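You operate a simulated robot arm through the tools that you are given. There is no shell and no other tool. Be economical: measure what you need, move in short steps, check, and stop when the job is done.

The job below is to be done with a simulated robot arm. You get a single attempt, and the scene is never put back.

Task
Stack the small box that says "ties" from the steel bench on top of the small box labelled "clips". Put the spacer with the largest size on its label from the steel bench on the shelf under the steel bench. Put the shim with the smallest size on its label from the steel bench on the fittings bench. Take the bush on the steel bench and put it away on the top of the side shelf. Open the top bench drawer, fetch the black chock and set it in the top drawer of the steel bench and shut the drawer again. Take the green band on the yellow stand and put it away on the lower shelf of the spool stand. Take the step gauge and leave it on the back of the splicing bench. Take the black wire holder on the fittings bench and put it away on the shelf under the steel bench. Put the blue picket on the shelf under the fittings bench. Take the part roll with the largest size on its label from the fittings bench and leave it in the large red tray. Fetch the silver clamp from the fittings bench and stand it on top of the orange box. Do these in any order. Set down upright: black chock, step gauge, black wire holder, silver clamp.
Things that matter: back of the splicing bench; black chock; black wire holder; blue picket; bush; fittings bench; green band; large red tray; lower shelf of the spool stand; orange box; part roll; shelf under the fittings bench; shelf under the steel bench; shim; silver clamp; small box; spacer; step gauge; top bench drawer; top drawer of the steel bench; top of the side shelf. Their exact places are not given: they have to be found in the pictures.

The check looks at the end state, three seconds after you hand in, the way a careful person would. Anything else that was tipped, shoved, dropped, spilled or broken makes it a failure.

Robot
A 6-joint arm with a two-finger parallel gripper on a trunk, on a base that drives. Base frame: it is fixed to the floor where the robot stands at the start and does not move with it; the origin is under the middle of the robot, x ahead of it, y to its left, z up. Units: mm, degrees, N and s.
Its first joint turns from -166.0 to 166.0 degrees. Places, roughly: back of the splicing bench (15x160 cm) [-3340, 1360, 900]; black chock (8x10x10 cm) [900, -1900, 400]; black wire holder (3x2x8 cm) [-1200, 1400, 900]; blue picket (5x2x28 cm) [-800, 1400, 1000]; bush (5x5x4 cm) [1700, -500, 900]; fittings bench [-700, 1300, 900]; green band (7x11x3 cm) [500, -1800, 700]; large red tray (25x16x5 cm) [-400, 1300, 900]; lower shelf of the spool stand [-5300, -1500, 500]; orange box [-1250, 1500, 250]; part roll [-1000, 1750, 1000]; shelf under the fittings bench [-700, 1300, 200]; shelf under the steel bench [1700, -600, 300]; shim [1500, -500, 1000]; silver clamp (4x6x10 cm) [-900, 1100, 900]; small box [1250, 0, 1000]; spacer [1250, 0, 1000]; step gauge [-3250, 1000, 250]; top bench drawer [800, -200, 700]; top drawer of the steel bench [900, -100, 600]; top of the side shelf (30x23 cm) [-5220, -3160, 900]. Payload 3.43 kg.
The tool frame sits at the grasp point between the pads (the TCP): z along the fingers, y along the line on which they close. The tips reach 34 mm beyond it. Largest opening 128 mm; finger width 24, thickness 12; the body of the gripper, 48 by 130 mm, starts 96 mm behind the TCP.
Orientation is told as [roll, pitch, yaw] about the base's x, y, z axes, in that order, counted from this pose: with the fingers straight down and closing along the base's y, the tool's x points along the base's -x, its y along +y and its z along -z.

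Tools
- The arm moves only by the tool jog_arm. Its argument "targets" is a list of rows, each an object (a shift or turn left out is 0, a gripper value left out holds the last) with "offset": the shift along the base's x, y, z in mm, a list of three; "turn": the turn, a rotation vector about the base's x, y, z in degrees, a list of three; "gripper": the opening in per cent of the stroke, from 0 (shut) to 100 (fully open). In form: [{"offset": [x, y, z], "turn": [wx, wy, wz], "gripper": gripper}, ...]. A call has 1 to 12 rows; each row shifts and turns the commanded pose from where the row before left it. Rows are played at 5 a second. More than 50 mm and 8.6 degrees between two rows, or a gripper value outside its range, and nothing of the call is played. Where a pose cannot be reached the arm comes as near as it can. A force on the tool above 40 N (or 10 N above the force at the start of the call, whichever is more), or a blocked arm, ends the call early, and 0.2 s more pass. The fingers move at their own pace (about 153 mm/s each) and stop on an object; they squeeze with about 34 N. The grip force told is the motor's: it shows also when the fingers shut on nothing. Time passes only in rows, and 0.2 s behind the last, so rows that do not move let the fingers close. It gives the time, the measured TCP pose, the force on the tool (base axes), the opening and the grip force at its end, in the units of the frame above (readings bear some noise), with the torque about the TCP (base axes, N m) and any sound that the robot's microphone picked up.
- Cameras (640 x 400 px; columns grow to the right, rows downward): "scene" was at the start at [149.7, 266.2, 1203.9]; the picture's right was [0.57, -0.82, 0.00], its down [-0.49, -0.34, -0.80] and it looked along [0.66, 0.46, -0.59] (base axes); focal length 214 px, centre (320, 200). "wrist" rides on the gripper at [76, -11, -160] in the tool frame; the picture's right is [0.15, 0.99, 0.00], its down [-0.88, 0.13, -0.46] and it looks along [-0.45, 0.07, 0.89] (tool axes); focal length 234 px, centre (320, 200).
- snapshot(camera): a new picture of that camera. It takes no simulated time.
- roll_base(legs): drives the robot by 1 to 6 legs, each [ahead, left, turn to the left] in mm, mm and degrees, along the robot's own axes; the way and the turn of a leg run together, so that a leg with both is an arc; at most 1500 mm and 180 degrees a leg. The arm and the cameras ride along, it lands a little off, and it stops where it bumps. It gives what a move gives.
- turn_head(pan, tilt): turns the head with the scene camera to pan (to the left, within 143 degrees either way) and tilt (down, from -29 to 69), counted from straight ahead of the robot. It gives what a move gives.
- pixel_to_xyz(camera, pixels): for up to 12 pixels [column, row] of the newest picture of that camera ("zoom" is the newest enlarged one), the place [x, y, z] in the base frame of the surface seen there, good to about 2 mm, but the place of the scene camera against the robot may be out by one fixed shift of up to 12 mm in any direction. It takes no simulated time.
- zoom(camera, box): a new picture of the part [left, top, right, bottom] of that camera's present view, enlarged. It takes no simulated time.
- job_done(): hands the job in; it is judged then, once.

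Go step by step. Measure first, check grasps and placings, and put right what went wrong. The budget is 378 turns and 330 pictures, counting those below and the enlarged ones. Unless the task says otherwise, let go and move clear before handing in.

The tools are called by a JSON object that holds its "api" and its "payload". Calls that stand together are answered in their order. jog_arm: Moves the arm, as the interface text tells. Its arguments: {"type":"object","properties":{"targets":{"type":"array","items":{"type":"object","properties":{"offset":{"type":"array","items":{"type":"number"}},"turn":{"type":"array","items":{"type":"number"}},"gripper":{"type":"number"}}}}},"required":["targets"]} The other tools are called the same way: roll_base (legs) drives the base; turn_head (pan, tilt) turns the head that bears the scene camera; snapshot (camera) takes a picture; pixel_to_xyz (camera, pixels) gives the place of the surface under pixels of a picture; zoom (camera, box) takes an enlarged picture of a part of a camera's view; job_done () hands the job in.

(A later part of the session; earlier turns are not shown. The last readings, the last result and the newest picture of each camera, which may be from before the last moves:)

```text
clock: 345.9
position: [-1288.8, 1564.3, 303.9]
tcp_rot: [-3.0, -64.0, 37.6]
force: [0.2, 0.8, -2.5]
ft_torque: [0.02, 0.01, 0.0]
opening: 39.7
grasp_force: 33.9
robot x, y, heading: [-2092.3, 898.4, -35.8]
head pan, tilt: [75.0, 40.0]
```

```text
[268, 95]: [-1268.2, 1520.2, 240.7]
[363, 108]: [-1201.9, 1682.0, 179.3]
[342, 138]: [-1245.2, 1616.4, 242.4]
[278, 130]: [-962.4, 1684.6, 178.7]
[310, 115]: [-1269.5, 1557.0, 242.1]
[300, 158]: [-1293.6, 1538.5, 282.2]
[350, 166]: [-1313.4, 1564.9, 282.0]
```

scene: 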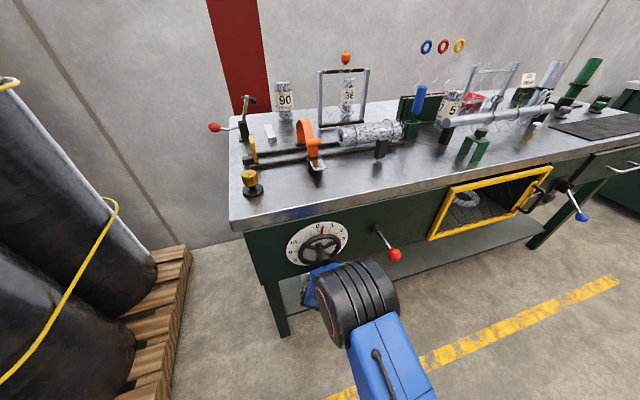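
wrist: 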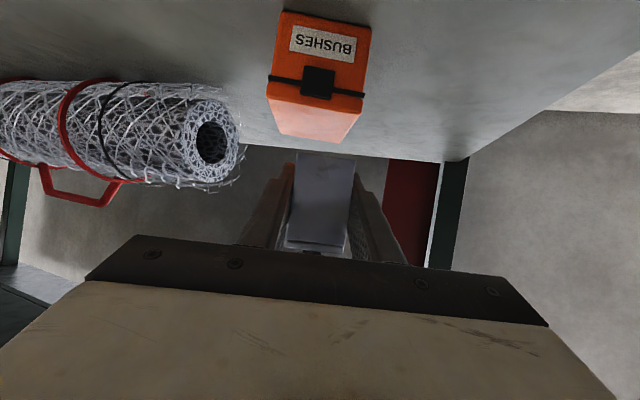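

{"api": "jog_arm", "payload": {"targets": [{"offset": [16, 2, 0]}, {"offset": [16, 2, 0]}, {"offset": [0, 0, -14]}, {"offset": [0, 0, -12]}, {}, {}]}}

{"api": "snapshot", "payload": {"camera": "wrist"}}

{"api": "pixel_to_xyz", "payload": {"camera": "wrist", "pixels": [[300, 158], [350, 166], [298, 154], [352, 161], [320, 130], [290, 125], [395, 135]]}}

```text
clock: 347.3
position: [-1256.7, 1566.5, 278.1]
tcp_rot: [-3.0, -64.1, 37.6]
force: [0.0, 0.8, -2.9]
ft_torque: [0.0, 0.02, 0.01]
opening: 39.5
grasp_force: 33.8
robot x, y, heading: [-2087.6, 896.3, -35.5]
head pan, tilt: [75.0, 40.0]
```

```text
165 pictures are left
```

wrist: 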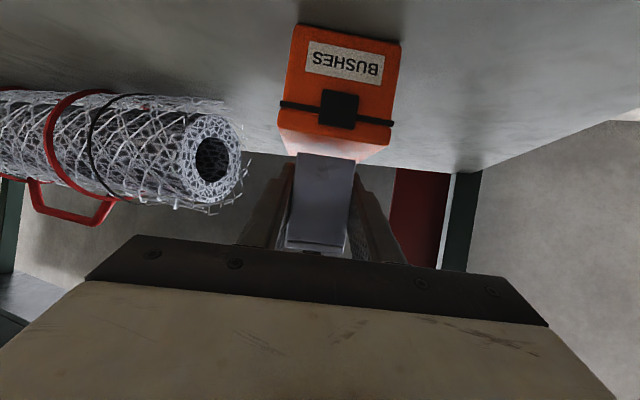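

```text
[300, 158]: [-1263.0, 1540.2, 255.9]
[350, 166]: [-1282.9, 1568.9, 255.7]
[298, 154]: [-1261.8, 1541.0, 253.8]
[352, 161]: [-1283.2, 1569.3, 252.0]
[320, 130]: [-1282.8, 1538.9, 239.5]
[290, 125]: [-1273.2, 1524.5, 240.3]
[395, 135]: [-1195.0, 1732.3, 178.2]
```

Centred over the box; bottom ≈252, box top 242. Lower 9 mm and release.

{"api": "jog_arm", "payload": {"targets": [{"offset": [0, 0, -5]}, {"offset": [0, 0, -4]}, {}, {}]}}

{"api": "jog_arm", "payload": {"targets": [{"gripper": 55}, {}, {}, {"offset": [-32, -24, 12]}, {"offset": [-32, -24, 12]}, {"offset": [-32, -24, 12]}, {}]}}

{"api": "snapshot", "payload": {"camera": "wrist"}}

```text
clock: 348.3
position: [-1256.3, 1566.2, 269.5]
tcp_rot: [-3.0, -64.1, 37.7]
force: [0.1, 0.2, -0.5]
ft_torque: [0.03, 0.03, -0.02]
opening: 39.7
grasp_force: 33.9
robot x, y, heading: [-2093.6, 895.5, -35.7]
head pan, tilt: [75.0, 40.0]
```

```text
clock: 349.9
position: [-1351.3, 1493.7, 305.1]
tcp_rot: [-3.0, -64.1, 37.6]
force: [0.4, -0.4, 0.2]
ft_torque: [0.0, 0.03, 0.03]
opening: 70.5
grasp_force: 0.1
robot x, y, heading: [-2089.2, 895.0, -35.6]
head pan, tilt: [75.0, 40.0]
```

```text
164 pictures are left
```

wrist: 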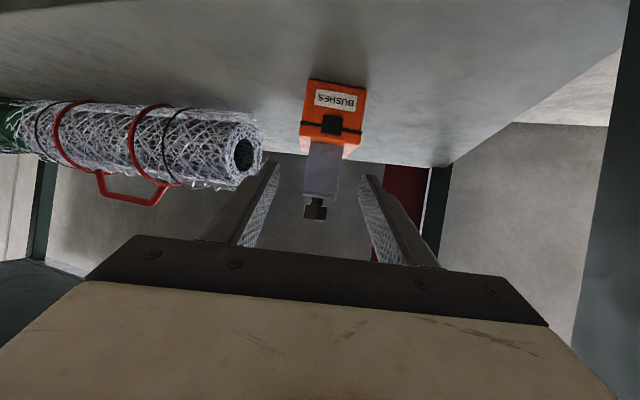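

The clamp stands on the orange box. I withdraw and raise the arm, then go for the picket and rolls.

{"api": "roll_base", "payload": {"legs": [[0, -290, 0]]}}

{"api": "jog_arm", "payload": {"targets": [{"offset": [0, 0, 48]}, {"offset": [0, 0, 48]}, {"offset": [0, 0, 48]}, {"offset": [0, 0, 48]}, {"offset": [0, 0, 48]}, {"offset": [0, 0, 48]}, {"offset": [0, 0, 48]}, {"offset": [0, 0, 48]}, {"offset": [0, 0, 48]}, {"offset": [0, 0, 48]}, {"offset": [0, 0, 48]}, {"offset": [0, 0, 48]}]}}

{"api": "jog_arm", "payload": {"targets": [{"offset": [0, 0, 40], "turn": [-4.9, 6.4, 3]}, {"offset": [0, 0, 40], "turn": [-4.9, 6.4, 3]}, {"offset": [0, 0, 30], "turn": [-5.1, 6.2, 3]}, {"offset": [0, 0, 20], "turn": [-5.3, 6, 3]}, {"offset": [0, 0, 10], "turn": [-5.5, 5.8, 2]}, {}]}}

```text
clock: 351.9
position: [-1518.7, 1262.2, 304.8]
tcp_rot: [-3.0, -64.1, 37.7]
force: [0.1, 0.1, 0.3]
ft_torque: [0.0, 0.0, 0.02]
opening: 70.2
grasp_force: 0.0
robot x, y, heading: [-2257.7, 663.3, -35.5]
head pan, tilt: [75.0, 40.0]
```

```text
clock: 354.5
position: [-1519.2, 1264.9, 877.4]
tcp_rot: [-3.0, -64.0, 37.8]
force: [0.4, 0.1, -0.3]
ft_torque: [0.01, -0.01, -0.02]
opening: 70.3
grasp_force: 0.0
robot x, y, heading: [-2253.6, 661.3, -35.3]
head pan, tilt: [75.0, 40.0]
```

```text
clock: 355.9
position: [-1534.2, 1240.0, 998.5]
tcp_rot: [0.8, -24.0, 49.1]
force: [-0.2, -0.2, -0.4]
ft_torque: [0.0, 0.03, -0.01]
opening: 70.4
grasp_force: 0.0
out of reach, approached as far as the arm can: row 5
robot x, y, heading: [-2249.5, 658.4, -35.6]
head pan, tilt: [75.0, 40.0]
```

{"api": "pixel_to_xyz", "payload": {"camera": "scene", "pixels": [[285, 100], [284, 84], [287, 117], [294, 100], [277, 100], [348, 97], [419, 95], [418, 88], [412, 120], [321, 75], [267, 130], [381, 150]]}}

{"api": "turn_head", "payload": {"pan": 60, "tilt": 25}}

{"api": "zoom", "payload": {"camera": "scene", "box": [160, 60, 560, 310]}}

```text
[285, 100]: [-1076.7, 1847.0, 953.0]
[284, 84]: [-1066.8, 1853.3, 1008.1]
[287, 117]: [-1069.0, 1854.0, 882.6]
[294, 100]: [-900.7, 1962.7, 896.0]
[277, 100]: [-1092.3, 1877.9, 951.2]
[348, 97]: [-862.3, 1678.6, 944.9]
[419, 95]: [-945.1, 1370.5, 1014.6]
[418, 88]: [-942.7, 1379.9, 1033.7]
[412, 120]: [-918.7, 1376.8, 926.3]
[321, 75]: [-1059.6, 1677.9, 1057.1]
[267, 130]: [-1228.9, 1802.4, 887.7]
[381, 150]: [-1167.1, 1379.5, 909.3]
```

```text
clock: 356.7
position: [-1535.6, 1240.3, 999.4]
tcp_rot: [0.7, -24.0, 49.2]
force: [-0.8, -0.1, 0.6]
ft_torque: [0.01, 0.01, -0.01]
opening: 70.3
grasp_force: 0.0
robot x, y, heading: [-2256.4, 662.8, -35.5]
head pan, tilt: [60.0, 25.0]
```

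```text
1.60 times, centred on (360, 185) of scene
```

zoom: 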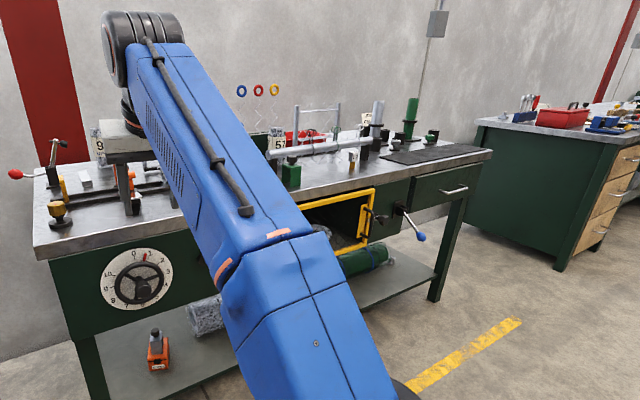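

I bring the arm from the left round to the front, then turn to face the bench at the roll "90".

{"api": "jog_arm", "payload": {"targets": [{"offset": [-26, -41, 5]}, {"offset": [-26, -41, 5]}, {"offset": [-26, -41, 5]}, {"offset": [-26, -41, 5]}, {"offset": [-26, -41, 5]}, {"offset": [-26, -41, 5]}, {"offset": [-26, -41, 5]}, {"offset": [-26, -41, 5]}, {"offset": [-26, -41, 5]}, {"offset": [40, -28, 0], "turn": [0, 0, -6.1]}, {"offset": [37, -33, 0], "turn": [0, 0, -6.1]}, {"offset": [32, -37, 0], "turn": [0, 0, -6.1]}]}}

{"api": "jog_arm", "payload": {"targets": [{"offset": [28, -41, 0], "turn": [0, 0, -6.1]}, {"offset": [23, -43, 0], "turn": [0, 0, -6.1]}, {"offset": [18, -45, 0], "turn": [0, 0, -6.1]}, {"offset": [13, -48, 0], "turn": [0, 0, -6.1]}, {"offset": [7, -48, 0], "turn": [0, 0, -6.1]}, {"offset": [2, -49, 0], "turn": [0, 0, -6.1]}, {"offset": [-4, -48, 0], "turn": [0, 0, -6.1]}, {"offset": [-9, -48, 0], "turn": [0, 0, -6.1]}, {"offset": [-15, -47, 0], "turn": [0, 0, -6.1]}, {"offset": [-20, -45, 0], "turn": [0, 0, -6.1]}, {"offset": [-25, -43, 0], "turn": [0, 0, -6.1]}]}}

{"api": "roll_base", "payload": {"legs": [[265, 0, 0], [0, 0, 89.9]]}}

{"api": "turn_head", "payload": {"pan": 5, "tilt": 20}}

{"api": "snapshot", "payload": {"camera": "scene"}}

```text
clock: 359.3
position: [-1661.3, 773.6, 1043.3]
tcp_rot: [0.9, -24.0, 30.8]
force: [0.2, -1.0, -0.2]
ft_torque: [-0.01, -0.01, 0.0]
opening: 70.3
grasp_force: 0.1
robot x, y, heading: [-2254.7, 661.6, -35.7]
head pan, tilt: [60.0, 25.0]
```

```text
clock: 361.7
position: [-1645.3, 267.4, 1043.7]
tcp_rot: [0.8, -24.1, -36.3]
force: [1.0, -0.8, 0.1]
ft_torque: [-0.04, -0.02, -0.01]
opening: 70.4
grasp_force: 0.0
robot x, y, heading: [-2257.7, 659.7, -35.7]
head pan, tilt: [60.0, 25.0]
```

```text
clock: 367.4
position: [-1643.4, 1116.5, 1045.4]
tcp_rot: [0.8, -24.2, 53.6]
force: [-0.1, 0.8, 0.6]
ft_torque: [-0.02, -0.02, 0.02]
opening: 70.3
grasp_force: 0.0
robot x, y, heading: [-2039.2, 508.5, 54.2]
head pan, tilt: [60.0, 25.0]
```

```text
clock: 368.6
position: [-1643.2, 1116.5, 1044.8]
tcp_rot: [0.7, -24.0, 53.6]
force: [0.1, 1.0, -0.5]
ft_torque: [0.0, -0.01, 0.0]
opening: 70.2
grasp_force: 0.1
robot x, y, heading: [-2040.1, 506.1, 54.5]
head pan, tilt: [5.0, 20.0]
```

```text
162 pictures are left
```

scene: 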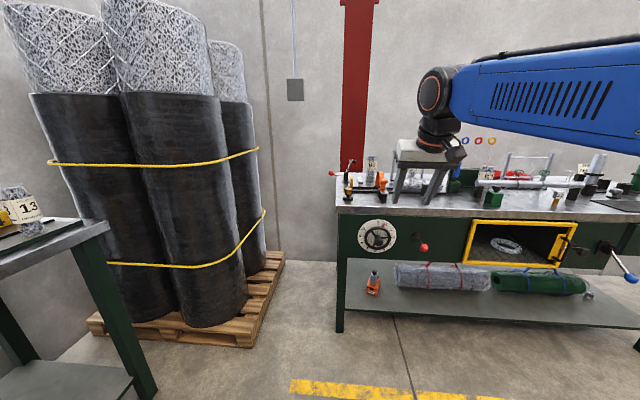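

{"api": "jog_arm", "payload": {"targets": [{"offset": [0, 0, 40]}, {}]}}

{"api": "roll_base", "payload": {"legs": [[535, 0, 0]]}}

{"api": "snapshot", "payload": {"camera": "wrist"}}

{"api": "snapshot", "payload": {"camera": "scene"}}

```text
clock: 369.2
position: [-1643.5, 1116.3, 1084.4]
tcp_rot: [0.7, -24.0, 53.6]
force: [0.3, 0.0, 0.0]
ft_torque: [-0.01, 0.01, 0.03]
opening: 70.5
grasp_force: 0.0
robot x, y, heading: [-2036.9, 505.9, 54.2]
head pan, tilt: [5.0, 20.0]
```

```text
clock: 372.4
position: [-1320.6, 1554.2, 1084.6]
tcp_rot: [0.8, -24.2, 53.2]
force: [-0.2, -0.8, -1.2]
ft_torque: [0.02, -0.01, 0.02]
opening: 70.6
grasp_force: 0.0
robot x, y, heading: [-1718.5, 944.8, 54.0]
head pan, tilt: [5.0, 20.0]
```

```text
161 pictures are left
```

wrist: 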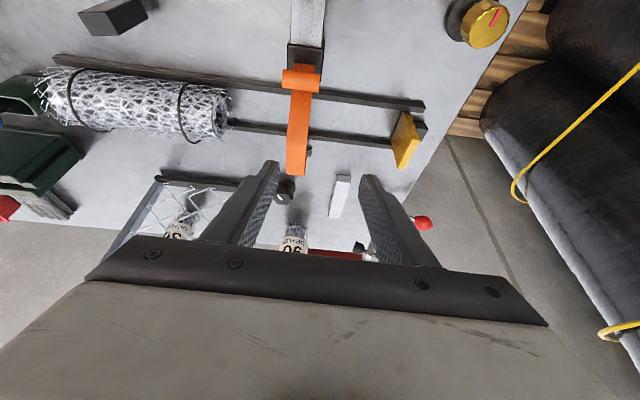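

```text
160 pictures are left
```

scene: 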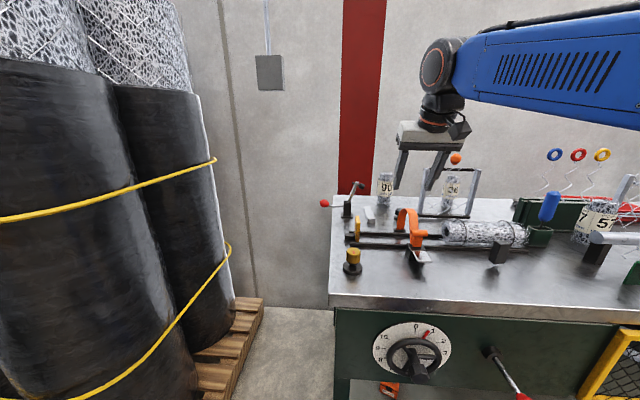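

{"api": "jog_arm", "payload": {"targets": [{"offset": [28, 31, -4], "turn": [2.2, -1.6, 0]}, {"offset": [28, 31, -4], "turn": [2.2, -1.6, 0]}, {"offset": [28, 31, -4], "turn": [2.2, -1.6, 0]}, {"offset": [28, 31, -4], "turn": [2.2, -1.6, 0]}, {"offset": [28, 31, -4], "turn": [2.2, -1.6, 0]}, {"offset": [28, 31, -4], "turn": [2.2, -1.6, 0]}, {}, {}]}}

{"api": "snapshot", "payload": {"camera": "wrist"}}

```text
clock: 374.2
position: [-1153.0, 1740.3, 1057.8]
tcp_rot: [1.2, -40.3, 53.0]
force: [-1.2, 0.1, -0.4]
ft_torque: [0.0, -0.01, -0.02]
opening: 70.3
grasp_force: 0.0
robot x, y, heading: [-1723.6, 950.7, 54.1]
head pan, tilt: [5.0, 20.0]
```

```text
159 pictures are left
```

wrist: 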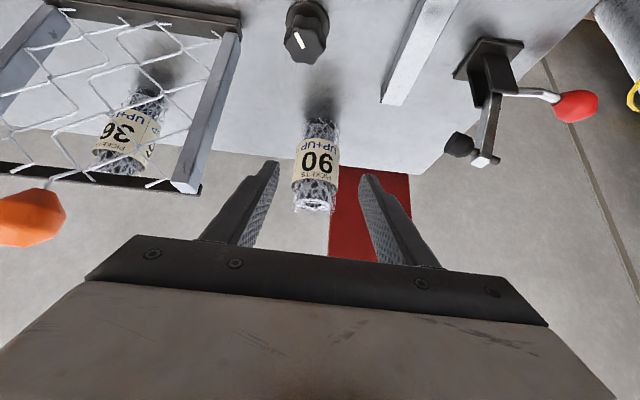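

{"api": "pixel_to_xyz", "payload": {"camera": "wrist", "pixels": [[315, 208], [318, 170], [300, 170], [335, 175], [320, 130], [318, 150], [190, 190], [480, 160]]}}

```text
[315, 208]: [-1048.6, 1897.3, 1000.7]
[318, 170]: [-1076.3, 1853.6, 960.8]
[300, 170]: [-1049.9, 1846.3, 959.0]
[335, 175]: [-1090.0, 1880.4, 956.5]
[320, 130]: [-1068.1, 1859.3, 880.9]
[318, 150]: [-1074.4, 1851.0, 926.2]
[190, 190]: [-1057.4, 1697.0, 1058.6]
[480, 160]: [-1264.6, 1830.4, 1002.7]
```

{"api": "jog_arm", "payload": {"targets": [{"offset": [21.5, 31.5, 0]}, {"offset": [21.5, 31.5, 0]}, {"offset": [21.5, 31.5, 0]}, {"offset": [21.5, 31.5, 0]}, {"offset": [0, 0, -40]}, {"offset": [0, 0, -40]}, {"offset": [0, 0, -20]}, {}, {}]}}

{"api": "snapshot", "payload": {"camera": "wrist"}}

```text
clock: 376.2
position: [-1065.5, 1865.5, 961.0]
tcp_rot: [1.1, -40.4, 53.1]
force: [0.2, 0.8, 0.1]
ft_torque: [0.04, 0.03, 0.02]
opening: 70.1
grasp_force: 0.0
robot x, y, heading: [-1722.0, 945.4, 53.9]
head pan, tilt: [5.0, 20.0]
```

```text
158 pictures are left
```

wrist: 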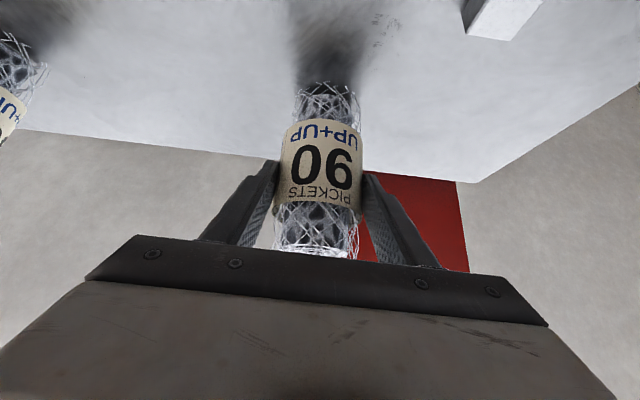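

Well straddled. Close, then lift.

{"api": "jog_arm", "payload": {"targets": [{"gripper": 0}, {}, {}, {}, {"offset": [0, 0, 40]}, {"offset": [-10, -14, 40]}, {"offset": [-15, -21, 40]}, {"offset": [-20, -28, 30]}, {}]}}

{"api": "snapshot", "payload": {"camera": "wrist"}}

```text
clock: 378.2
position: [-1109.9, 1799.0, 1110.4]
tcp_rot: [1.2, -40.4, 53.1]
force: [0.4, 1.0, -1.6]
ft_torque: [-0.04, 0.07, -0.02]
opening: 64.7
grasp_force: 33.8
robot x, y, heading: [-1718.6, 945.2, 54.2]
head pan, tilt: [5.0, 20.0]
```

```text
157 pictures are left
```

wrist: 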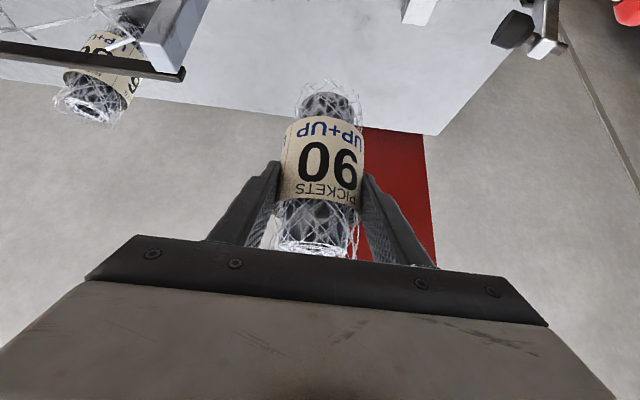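

Roll gripped. Back off, drive right to the red tray.

{"api": "roll_base", "payload": {"legs": [[-450, 0, 0], [0, -850, 0]]}}

{"api": "snapshot", "payload": {"camera": "wrist"}}

{"api": "turn_head", "payload": {"pan": 0, "tilt": 25}}

{"api": "snapshot", "payload": {"camera": "scene"}}

```text
clock: 384.9
position: [-706.8, 963.5, 1110.7]
tcp_rot: [1.2, -40.5, 54.1]
force: [-0.1, -0.2, -2.2]
ft_torque: [-0.05, 0.08, 0.0]
opening: 64.4
grasp_force: 34.3
robot x, y, heading: [-1299.6, 102.7, 55.3]
head pan, tilt: [5.0, 20.0]
```

```text
156 pictures are left
```

wrist: 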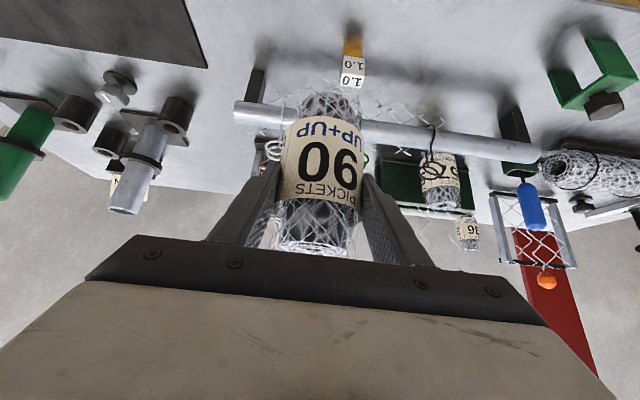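

```text
clock: 385.6
position: [-708.1, 963.6, 1110.7]
tcp_rot: [1.1, -40.3, 54.1]
force: [-0.1, 0.3, -2.2]
ft_torque: [-0.05, -0.01, 0.0]
opening: 64.8
grasp_force: 33.7
robot x, y, heading: [-1302.7, 99.2, 54.8]
head pan, tilt: [0.0, 25.0]
```

```text
155 pictures are left
```

scene: 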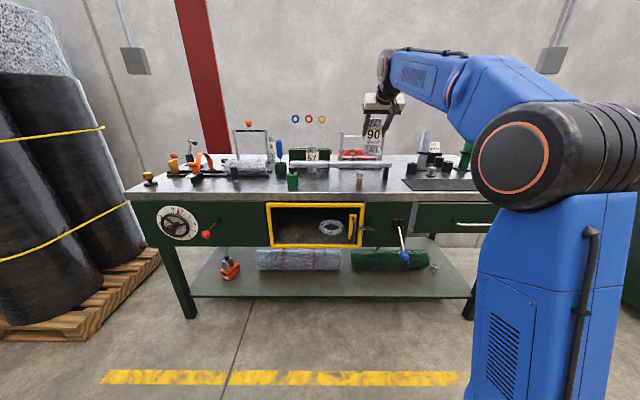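

{"api": "zoom", "payload": {"camera": "scene", "box": [270, 100, 450, 210]}}

{"api": "pixel_to_xyz", "payload": {"camera": "zoom", "pixels": [[270, 190], [340, 195], [262, 185], [300, 185], [255, 120], [375, 205], [245, 180], [350, 180], [300, 210], [240, 260]]}}

```text
3.56 times, centred on (360, 155) of scene
```

zoom: 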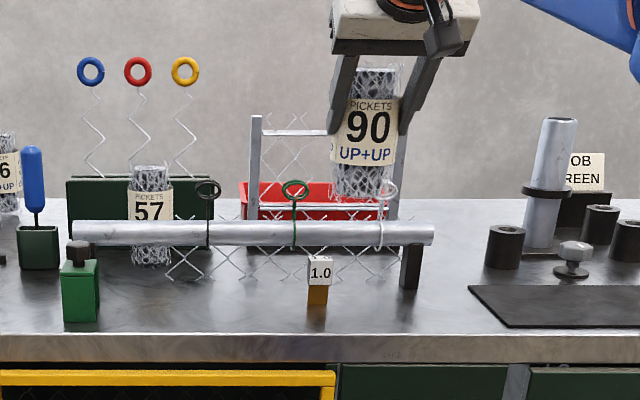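

```text
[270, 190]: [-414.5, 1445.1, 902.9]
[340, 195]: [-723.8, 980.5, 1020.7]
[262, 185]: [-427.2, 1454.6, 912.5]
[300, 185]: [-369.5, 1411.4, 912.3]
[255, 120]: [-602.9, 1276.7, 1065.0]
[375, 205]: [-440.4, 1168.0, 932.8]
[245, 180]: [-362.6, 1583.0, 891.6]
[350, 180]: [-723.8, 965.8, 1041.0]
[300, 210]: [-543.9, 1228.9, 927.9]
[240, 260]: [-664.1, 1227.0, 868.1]
```

The tray is behind a mesh frame (top ≈1057). I raise the roll higher, come closer and cross over the frame.

{"api": "jog_arm", "payload": {"targets": [{"offset": [-20, -28, 20]}, {"offset": [-15, -21, 25]}, {"offset": [0, 0, 20]}, {}]}}

{"api": "roll_base", "payload": {"legs": [[0, 0, -0.5], [470, 0, 0]]}}

{"api": "snapshot", "payload": {"camera": "wrist"}}

{"api": "snapshot", "payload": {"camera": "scene"}}

```text
clock: 386.6
position: [-741.4, 913.3, 1176.1]
tcp_rot: [1.1, -40.4, 54.2]
force: [-0.5, -0.2, -1.9]
ft_torque: [-0.03, 0.03, -0.03]
opening: 64.6
grasp_force: 34.0
robot x, y, heading: [-1301.9, 101.0, 55.1]
head pan, tilt: [0.0, 25.0]
```

```text
clock: 389.8
position: [-457.4, 1302.7, 1176.8]
tcp_rot: [1.0, -40.4, 53.8]
force: [0.4, 0.0, -1.9]
ft_torque: [-0.05, 0.01, 0.05]
opening: 64.6
grasp_force: 34.3
robot x, y, heading: [-1022.3, 493.8, 54.7]
head pan, tilt: [0.0, 25.0]
```

```text
153 pictures are left
```

wrist: 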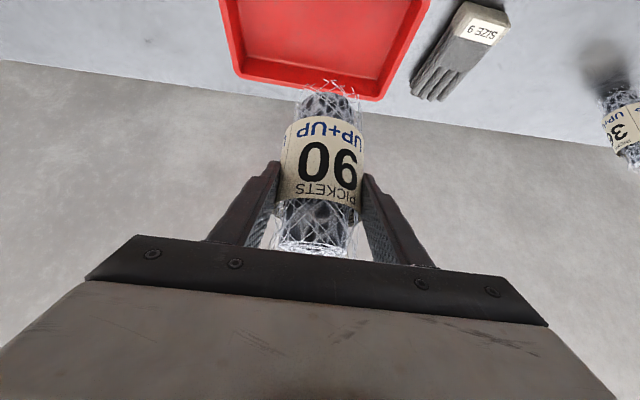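

```text
152 pictures are left
```

scene: 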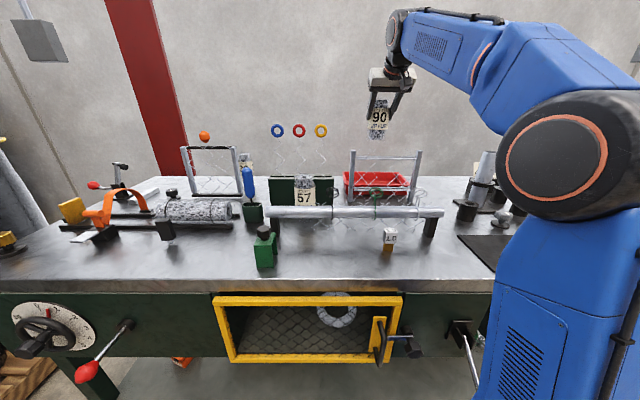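

{"api": "pixel_to_xyz", "payload": {"camera": "wrist", "pixels": [[320, 40], [240, 72], [375, 97], [425, 10], [225, 10], [260, 60], [380, 70], [340, 70]]}}

```text
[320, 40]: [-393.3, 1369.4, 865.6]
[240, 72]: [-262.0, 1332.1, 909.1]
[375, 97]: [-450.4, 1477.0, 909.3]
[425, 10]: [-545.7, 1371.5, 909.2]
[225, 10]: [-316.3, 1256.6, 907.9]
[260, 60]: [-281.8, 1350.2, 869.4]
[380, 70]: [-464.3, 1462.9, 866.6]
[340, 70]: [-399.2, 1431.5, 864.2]
```

Tray floor z≈865, already beyond the frame. Move over and lower.

{"api": "jog_arm", "payload": {"targets": [{"offset": [14, 19, -14]}, {"offset": [14, 19, -14]}, {"offset": [14, 19, -14]}, {"offset": [13, 19, -14]}, {"offset": [0, 0, -40]}, {"offset": [0, 0, -40]}, {"offset": [0, 0, -40]}, {"offset": [0, 0, -20]}, {}, {}]}}

{"api": "snapshot", "payload": {"camera": "scene"}}

{"api": "snapshot", "payload": {"camera": "wrist"}}

```text
clock: 391.6
position: [-405.2, 1373.1, 997.1]
tcp_rot: [1.2, -41.3, 53.6]
force: [-18.7, -26.3, 18.0]
ft_torque: [-0.47, -0.33, -1.0]
opening: 64.4
grasp_force: 34.1
robot x, y, heading: [-1020.2, 498.0, 54.6]
head pan, tilt: [0.0, 25.0]
stopped in row 9: the force on the tool passed its limit at 96 N (the readings are from after the stop); the commanded pose is now the measured one
```

```text
151 pictures are left
```

scene: 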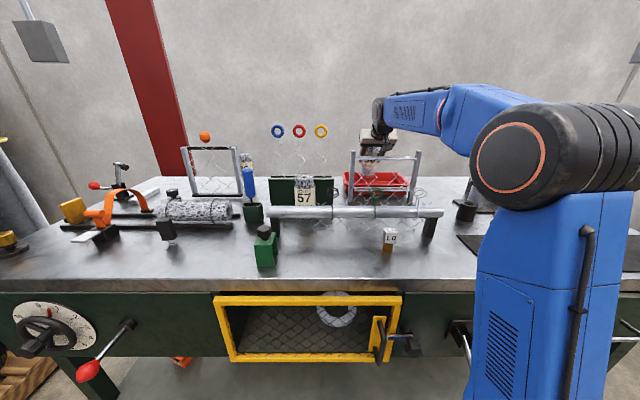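

```text
150 pictures are left
```

wrist: 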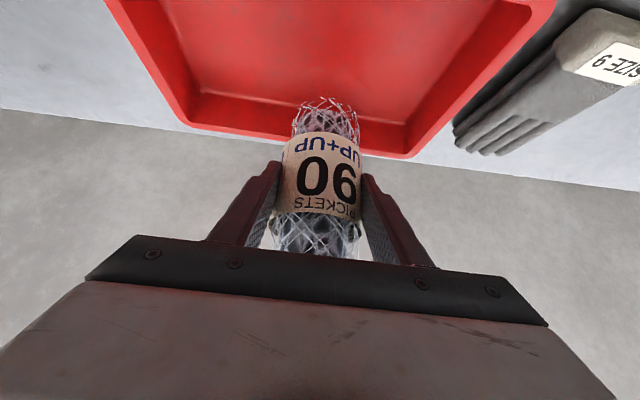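

The roll touched the tray's back wall. Ease back and lower a bit more.

{"api": "jog_arm", "payload": {"targets": [{"offset": [-5, -7, 10]}, {"offset": [-7, -10, 0]}, {}, {"offset": [0, 0, -12]}, {"offset": [0, 0, -8]}, {}]}}

{"api": "zoom", "payload": {"camera": "scene", "box": [320, 110, 450, 230]}}

```text
clock: 392.6
position: [-415.7, 1360.9, 1001.0]
tcp_rot: [1.2, -41.7, 53.7]
force: [-1.1, 1.0, 5.8]
ft_torque: [-1.32, 0.74, -0.3]
opening: 64.5
grasp_force: 33.3
robot x, y, heading: [-1018.9, 494.8, 54.6]
head pan, tilt: [0.0, 25.0]
stopped in row 4: the force on the tool passed its limit at 75 N (the readings are from after the stop); the commanded pose is now the measured one
```

```text
3.33 times, centred on (385, 170) of scene
```

zoom: 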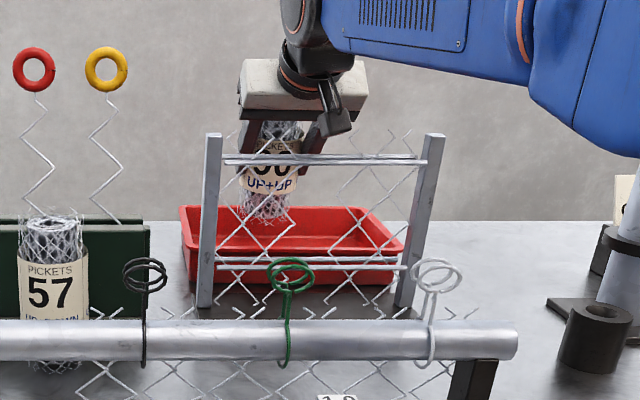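

The camera bracket meets the mesh top. I raise, lessen the tilt by ~16° and shift back so it clears, then lower.

{"api": "jog_arm", "payload": {"targets": [{"offset": [0, 0, 25]}, {"offset": [-8, -11, 0], "turn": [-6.5, 4.7, 0]}, {"offset": [-8, -11, 0], "turn": [-6.5, 4.7, 0]}, {}, {"offset": [0, 0, -20]}, {"offset": [0, 0, -10]}, {"offset": [0, 0, -8]}, {}, {}]}}

{"api": "zoom", "payload": {"camera": "scene", "box": [320, 110, 450, 230]}}

{"api": "snapshot", "payload": {"camera": "wrist"}}

```text
clock: 394.6
position: [-432.1, 1338.4, 985.2]
tcp_rot: [1.1, -25.7, 53.9]
force: [-0.1, -1.0, -2.3]
ft_torque: [-0.02, 0.01, -0.01]
opening: 64.5
grasp_force: 33.7
robot x, y, heading: [-1020.9, 495.6, 54.5]
head pan, tilt: [0.0, 25.0]
```

```text
3.33 times, centred on (385, 170) of scene
```

zoom: 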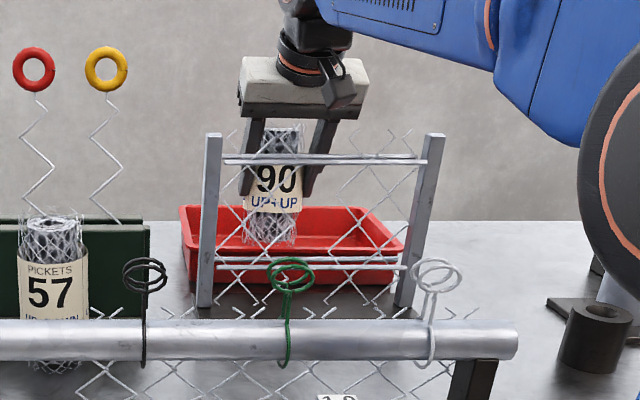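

```text
147 pictures are left
```

wrist: 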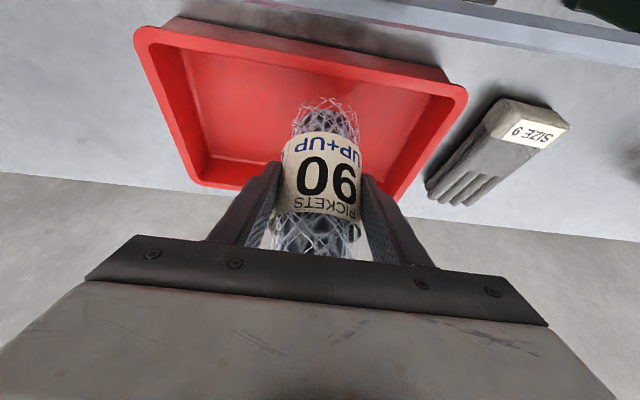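

{"api": "jog_arm", "payload": {"targets": [{"offset": [0, 0, -6]}, {"offset": [0, 0, -5]}, {}, {}]}}

```text
clock: 395.6
position: [-432.4, 1338.3, 974.2]
tcp_rot: [1.1, -25.6, 53.8]
force: [0.2, 0.0, -2.9]
ft_torque: [-0.04, 0.03, -0.03]
opening: 64.6
grasp_force: 34.4
robot x, y, heading: [-1021.0, 493.9, 54.8]
head pan, tilt: [0.0, 25.0]
```

{"api": "jog_arm", "payload": {"targets": [{"offset": [0, 0, -4]}, {}, {}]}}

{"api": "jog_arm", "payload": {"targets": [{"gripper": 70}, {}, {}, {}, {"offset": [0, 0, 40]}, {"offset": [0, 0, 40]}, {"offset": [0, 0, 40]}, {}]}}

{"api": "snapshot", "payload": {"camera": "wrist"}}

{"api": "zoom", "payload": {"camera": "scene", "box": [320, 110, 450, 230]}}

```text
clock: 396.4
position: [-432.4, 1339.0, 971.5]
tcp_rot: [1.1, -25.6, 53.7]
force: [-0.4, -0.1, -1.7]
ft_torque: [-0.04, 0.05, 0.0]
opening: 64.2
grasp_force: 34.0
robot x, y, heading: [-1021.6, 492.2, 54.4]
head pan, tilt: [0.0, 25.0]
```

```text
clock: 398.2
position: [-429.6, 1338.1, 1092.0]
tcp_rot: [1.2, -25.7, 53.8]
force: [-0.8, -0.8, 0.1]
ft_torque: [0.01, 0.0, -0.01]
opening: 89.4
grasp_force: 0.1
robot x, y, heading: [-1022.0, 495.3, 54.8]
head pan, tilt: [0.0, 25.0]
```

```text
146 pictures are left
```

wrist: 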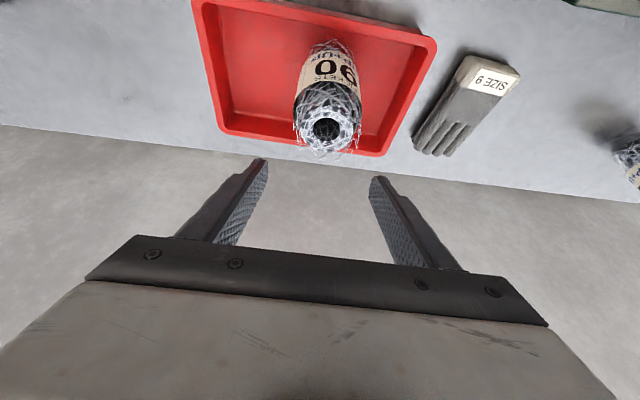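

```text
3.33 times, centred on (385, 170) of scene
```

zoom: 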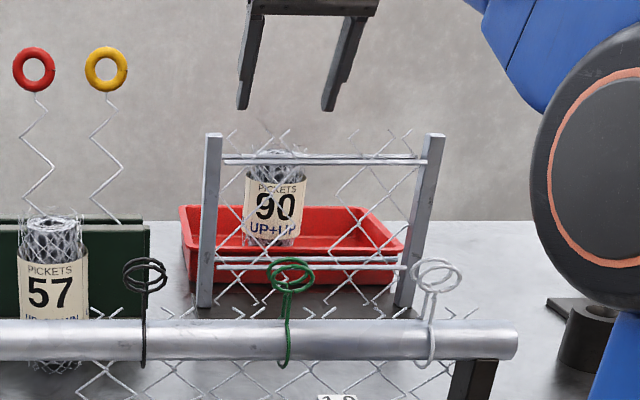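

Roll 90 stands in the tray. Next the blue picket: zoom in on it.

{"api": "zoom", "payload": {"camera": "scene", "box": [200, 130, 330, 280]}}

{"api": "pixel_to_xyz", "payload": {"camera": "zoom", "pixels": [[125, 110], [130, 160], [133, 190], [140, 210], [120, 205], [165, 215], [140, 240], [123, 130], [137, 130]]}}

```text
2.67 times, centred on (265, 205) of scene
```

zoom: 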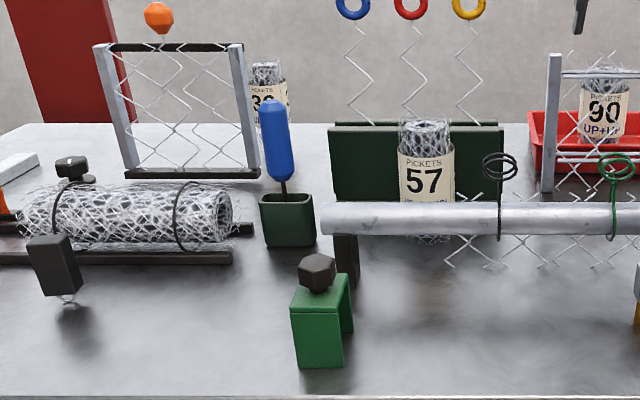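

```text
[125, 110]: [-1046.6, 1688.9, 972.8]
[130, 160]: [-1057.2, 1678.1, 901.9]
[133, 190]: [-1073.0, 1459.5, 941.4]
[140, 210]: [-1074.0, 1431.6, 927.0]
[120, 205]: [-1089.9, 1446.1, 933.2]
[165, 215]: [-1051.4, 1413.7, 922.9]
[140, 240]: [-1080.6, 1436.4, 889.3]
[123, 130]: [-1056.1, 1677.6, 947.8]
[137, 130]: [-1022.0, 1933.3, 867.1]
```

The blue picket must be the zigzag wire with the blue ring, standing in the green block (the blue-handled tool is something else). I measure it.

{"api": "zoom", "payload": {"camera": "scene", "box": [255, 110, 345, 210]}}

{"api": "pixel_to_xyz", "payload": {"camera": "scene", "pixels": [[278, 125], [273, 130], [283, 131], [278, 136], [299, 125], [320, 125], [280, 182], [300, 180], [330, 182], [272, 205]]}}

```text
4.00 times, centred on (300, 160) of scene
```

zoom: 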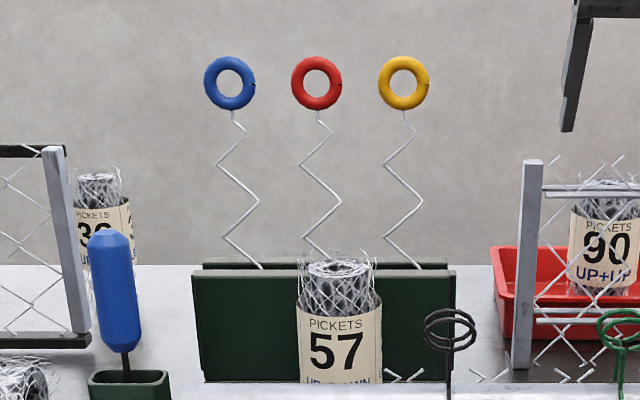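

```text
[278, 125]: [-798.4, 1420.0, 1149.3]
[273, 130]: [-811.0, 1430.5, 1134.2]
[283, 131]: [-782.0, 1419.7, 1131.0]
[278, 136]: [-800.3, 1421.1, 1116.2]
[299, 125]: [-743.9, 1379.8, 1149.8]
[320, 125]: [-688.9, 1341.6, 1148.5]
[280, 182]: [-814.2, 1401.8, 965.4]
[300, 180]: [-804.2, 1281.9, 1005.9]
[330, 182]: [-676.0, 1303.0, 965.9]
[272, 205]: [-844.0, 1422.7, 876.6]
```

Ring centre ≈(-798,1422,1125). I retract the arm, untilt it and turn the fingers to close along the depth.

{"api": "jog_arm", "payload": {"targets": [{"offset": [0, 0, 40]}, {"offset": [-25, -35, 0]}, {"offset": [-25, -35, 0]}, {"offset": [-25, -35, 0]}, {"offset": [-25, -35, 0]}, {"offset": [-25, -35, 0], "turn": [-6.9, 4.96, 0]}, {"offset": [-25, -35, 0], "turn": [-6.9, 4.96, 0]}, {"offset": [-25, -35, 0], "turn": [-6.9, 4.96, 0]}, {}]}}

{"api": "roll_base", "payload": {"legs": [[-330, 0, 0], [0, 362, 0]]}}

{"api": "jog_arm", "payload": {"targets": [{"turn": [0, 0, 8.2], "gripper": 45}, {"turn": [0, 0, 8.2]}, {"turn": [0, 0, 8.2]}, {"turn": [0, 0, 8.2]}, {"turn": [0, 0, 8.2]}, {"turn": [0, 0, 8.2]}, {"turn": [0, 0, 8.2]}, {"turn": [0, 0, 8.2]}, {"turn": [0, 0, 8.2]}, {"turn": [0, 0, 8.2]}, {"turn": [0, 0, 8.2]}, {}]}}

```text
clock: 400.2
position: [-604.9, 1093.6, 1133.7]
tcp_rot: [0.9, 0.0, 53.8]
force: [-0.2, 0.6, -0.4]
ft_torque: [0.0, 0.0, 0.02]
opening: 89.6
grasp_force: 0.1
robot x, y, heading: [-1022.4, 496.4, 54.8]
head pan, tilt: [0.0, 25.0]
```

```text
clock: 404.3
position: [-1087.6, 1027.9, 1132.1]
tcp_rot: [1.0, 0.0, 53.6]
force: [-0.2, 0.4, -1.3]
ft_torque: [-0.01, 0.03, -0.01]
opening: 89.6
grasp_force: 0.0
robot x, y, heading: [-1507.3, 427.5, 54.6]
head pan, tilt: [0.0, 25.0]
```

```text
clock: 406.9
position: [-1087.5, 1029.3, 1132.6]
tcp_rot: [0.8, -0.2, 143.9]
force: [0.5, 0.0, -0.1]
ft_torque: [0.04, 0.02, 0.02]
opening: 57.6
grasp_force: 0.0
robot x, y, heading: [-1508.7, 430.9, 54.8]
head pan, tilt: [0.0, 25.0]
```

{"api": "roll_base", "payload": {"legs": [[0, 0, -0.5], [390, 0, 0]]}}

{"api": "snapshot", "payload": {"camera": "wrist"}}

{"api": "turn_head", "payload": {"pan": 0, "tilt": 15}}

{"api": "snapshot", "payload": {"camera": "scene"}}

```text
clock: 409.6
position: [-858.2, 1326.9, 1132.7]
tcp_rot: [0.9, 0.0, 143.1]
force: [0.3, -0.2, 0.5]
ft_torque: [-0.03, 0.01, -0.02]
opening: 57.7
grasp_force: 0.1
robot x, y, heading: [-1290.5, 736.8, 54.1]
head pan, tilt: [0.0, 25.0]
```

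```text
142 pictures are left
```

wrist: 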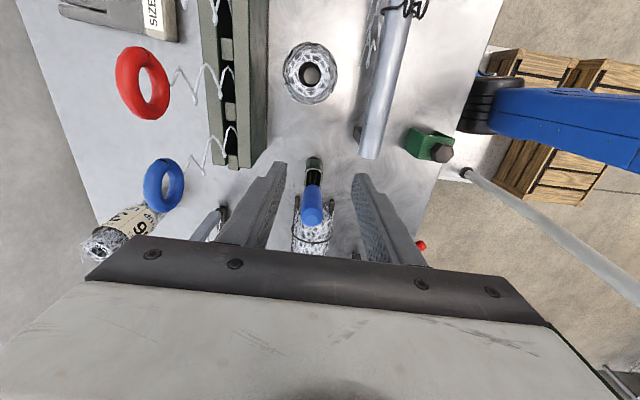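

```text
clock: 410.3
position: [-858.6, 1327.2, 1132.3]
tcp_rot: [0.9, -0.1, 143.1]
force: [0.0, 0.4, -0.3]
ft_torque: [-0.01, 0.03, -0.02]
opening: 57.7
grasp_force: 0.1
robot x, y, heading: [-1287.0, 732.5, 53.5]
head pan, tilt: [0.0, 15.0]
```

```text
141 pictures are left
```

scene: 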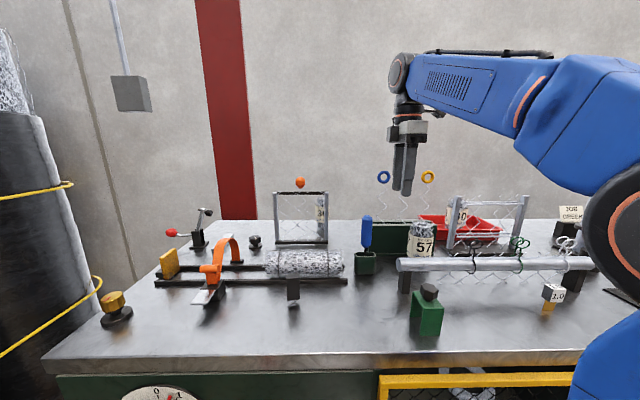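

{"api": "pixel_to_xyz", "payload": {"camera": "wrist", "pixels": [[163, 163], [150, 185], [180, 185], [165, 207], [145, 55], [130, 85], [212, 130], [235, 150], [205, 215]]}}

```text
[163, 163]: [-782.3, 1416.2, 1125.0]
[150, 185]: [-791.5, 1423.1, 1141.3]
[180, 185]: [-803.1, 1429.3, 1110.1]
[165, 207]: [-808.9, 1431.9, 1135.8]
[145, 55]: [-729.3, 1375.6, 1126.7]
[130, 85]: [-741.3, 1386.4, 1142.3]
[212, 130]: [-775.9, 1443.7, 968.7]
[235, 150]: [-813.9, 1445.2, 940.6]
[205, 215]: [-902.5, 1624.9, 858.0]
```

{"api": "jog_arm", "payload": {"targets": [{"offset": [-40, 29, 3]}, {"offset": [-40, 29, 3]}, {"offset": [22, 31, 0]}, {"offset": [22, 31, 0]}, {"offset": [22.5, 31, 0]}, {}, {}]}}

{"api": "snapshot", "payload": {"camera": "wrist"}}

```text
clock: 411.9
position: [-871.9, 1479.2, 1136.4]
tcp_rot: [0.9, -0.1, 143.1]
force: [1.1, -0.3, 0.2]
ft_torque: [0.02, 0.0, 0.01]
opening: 57.6
grasp_force: 0.0
robot x, y, heading: [-1283.7, 734.4, 53.8]
head pan, tilt: [0.0, 15.0]
```

```text
140 pictures are left
```

wrist: 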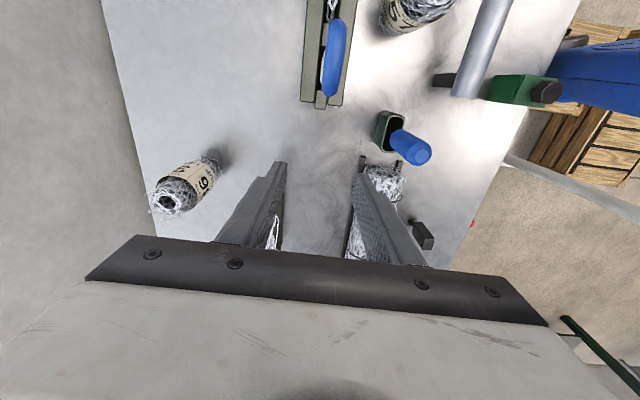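

{"api": "pixel_to_xyz", "payload": {"camera": "wrist", "pixels": [[335, 30], [328, 55], [345, 55], [333, 88], [333, 95]]}}

{"api": "jog_arm", "payload": {"targets": [{"offset": [35, -25, 0]}, {}, {}]}}

{"api": "snapshot", "payload": {"camera": "wrist"}}

```text
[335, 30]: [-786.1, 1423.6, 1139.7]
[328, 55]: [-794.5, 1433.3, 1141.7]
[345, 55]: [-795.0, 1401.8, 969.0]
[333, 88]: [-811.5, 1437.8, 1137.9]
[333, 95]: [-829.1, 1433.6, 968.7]
```

```text
clock: 412.7
position: [-835.7, 1456.3, 1136.2]
tcp_rot: [0.9, -0.2, 143.1]
force: [-0.3, -1.2, -0.3]
ft_torque: [0.01, 0.01, -0.02]
opening: 57.5
grasp_force: 0.1
robot x, y, heading: [-1281.9, 736.6, 53.9]
head pan, tilt: [0.0, 15.0]
```

```text
139 pictures are left
```

wrist: 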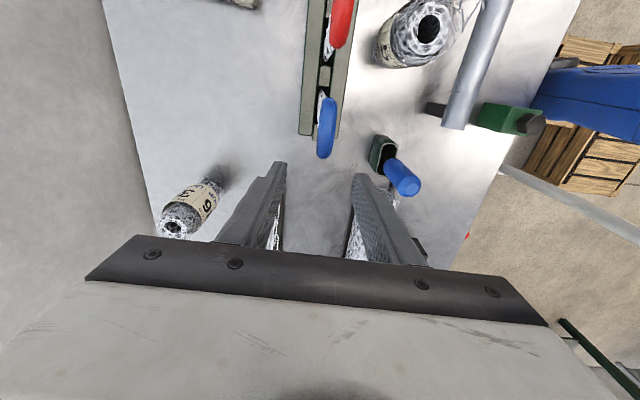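

{"api": "jog_arm", "payload": {"targets": [{"offset": [18, -13, 0]}, {"offset": [19, -13, 0]}, {}, {}, {"gripper": 0}, {}, {}, {}]}}

{"api": "snapshot", "payload": {"camera": "wrist"}}

```text
clock: 414.5
position: [-800.6, 1430.1, 1137.5]
tcp_rot: [0.9, -0.1, 143.2]
force: [2.1, 2.6, 0.6]
ft_torque: [0.64, -0.54, 0.06]
opening: 11.2
grasp_force: 33.6
robot x, y, heading: [-1286.7, 736.3, 53.7]
head pan, tilt: [0.0, 15.0]
```

```text
138 pictures are left
```

wrist: 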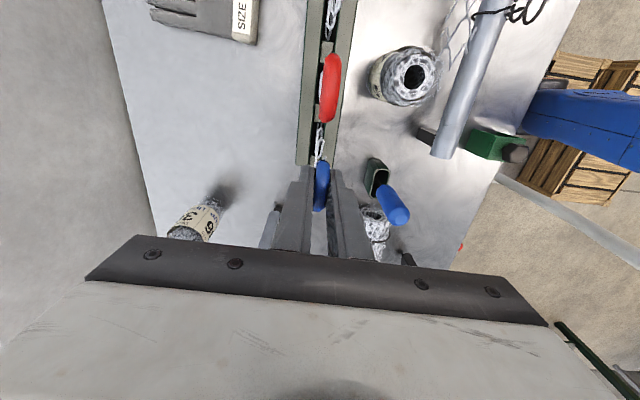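

Ring gripped. The picket needs a ~100 mm lift; I lift while tilting, keeping the wire in line with its slot.

{"api": "jog_arm", "payload": {"targets": [{"offset": [0, 0, 14]}, {"offset": [0, 0, 14]}, {"offset": [-10, -14, 17], "turn": [3.25, -2.33, 0]}, {"offset": [-10, -14, 17], "turn": [3.25, -2.33, 0]}, {"offset": [-12, -17, 15], "turn": [3.25, -2.33, 0]}, {"offset": [-12, -17, 15], "turn": [3.25, -2.33, 0]}, {}, {}]}}

{"api": "zoom", "payload": {"camera": "scene", "box": [340, 60, 480, 260]}}

```text
clock: 416.3
position: [-844.1, 1362.9, 1209.6]
tcp_rot: [-15.1, -0.4, 143.2]
force: [2.5, 5.2, 2.7]
ft_torque: [1.28, -0.82, 0.09]
opening: 12.7
grasp_force: 34.5
out of reach, approached as far as the arm can: row 1, 2
robot x, y, heading: [-1284.9, 734.5, 53.7]
head pan, tilt: [0.0, 15.0]
```

```text
2.00 times, centred on (410, 160) of scene
```

zoom: 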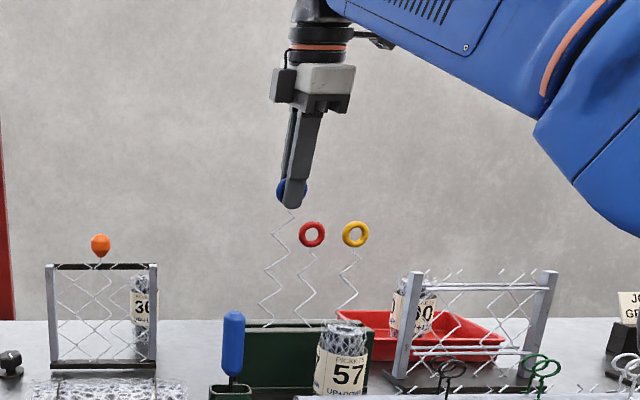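

{"api": "jog_arm", "payload": {"targets": [{"offset": [4, 6, 14]}, {"offset": [0, 0, 14]}, {"offset": [-6, -8, 12], "turn": [3.25, -2.33, 0]}, {"offset": [-10, -14, 12], "turn": [3.25, -2.33, 0]}, {}, {}]}}

{"api": "zoom", "payload": {"camera": "scene", "box": [340, 60, 480, 260]}}

```text
clock: 417.7
position: [-857.3, 1348.0, 1261.6]
tcp_rot: [-23.1, -0.6, 143.2]
force: [0.1, 0.0, -0.2]
ft_torque: [-0.02, 0.0, -0.03]
opening: 11.0
grasp_force: 34.6
robot x, y, heading: [-1288.8, 735.7, 53.5]
head pan, tilt: [0.0, 15.0]
```

```text
2.00 times, centred on (410, 160) of scene
```

zoom: 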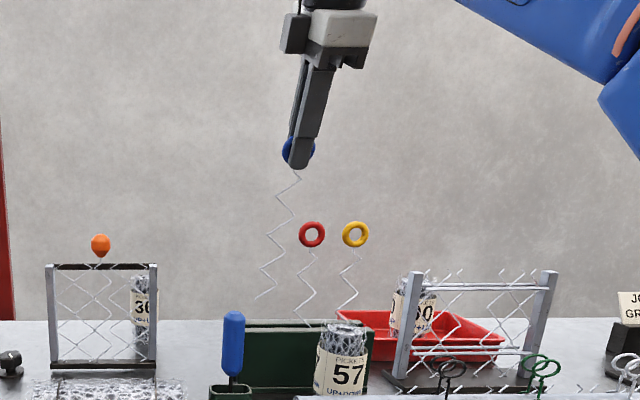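

Free of the block. Back off and go to the right end of the bench to find shelf space.

{"api": "roll_base", "payload": {"legs": [[-600, 0, 0], [0, -940, 0]]}}

{"api": "turn_head", "payload": {"pan": 0, "tilt": 35}}

{"api": "snapshot", "payload": {"camera": "scene"}}

```text
clock: 425.6
position: [-448.6, 317.0, 1262.5]
tcp_rot: [-23.1, -0.6, 143.4]
force: [0.7, -0.7, 0.2]
ft_torque: [0.01, 0.0, 0.02]
opening: 11.2
grasp_force: 34.5
robot x, y, heading: [-876.4, -295.0, 53.8]
head pan, tilt: [0.0, 15.0]
```

```text
clock: 426.4
position: [-447.7, 315.2, 1261.1]
tcp_rot: [-23.1, -0.6, 143.4]
force: [0.2, -0.2, -1.0]
ft_torque: [-0.04, 0.02, -0.02]
opening: 10.9
grasp_force: 34.0
robot x, y, heading: [-874.5, -299.7, 54.0]
head pan, tilt: [0.0, 35.0]
```

```text
135 pictures are left
```

scene: 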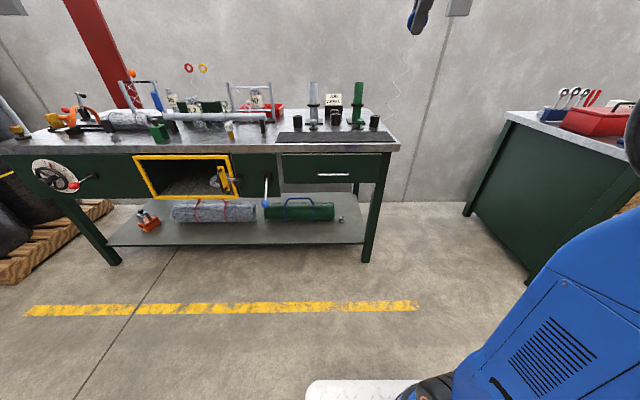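

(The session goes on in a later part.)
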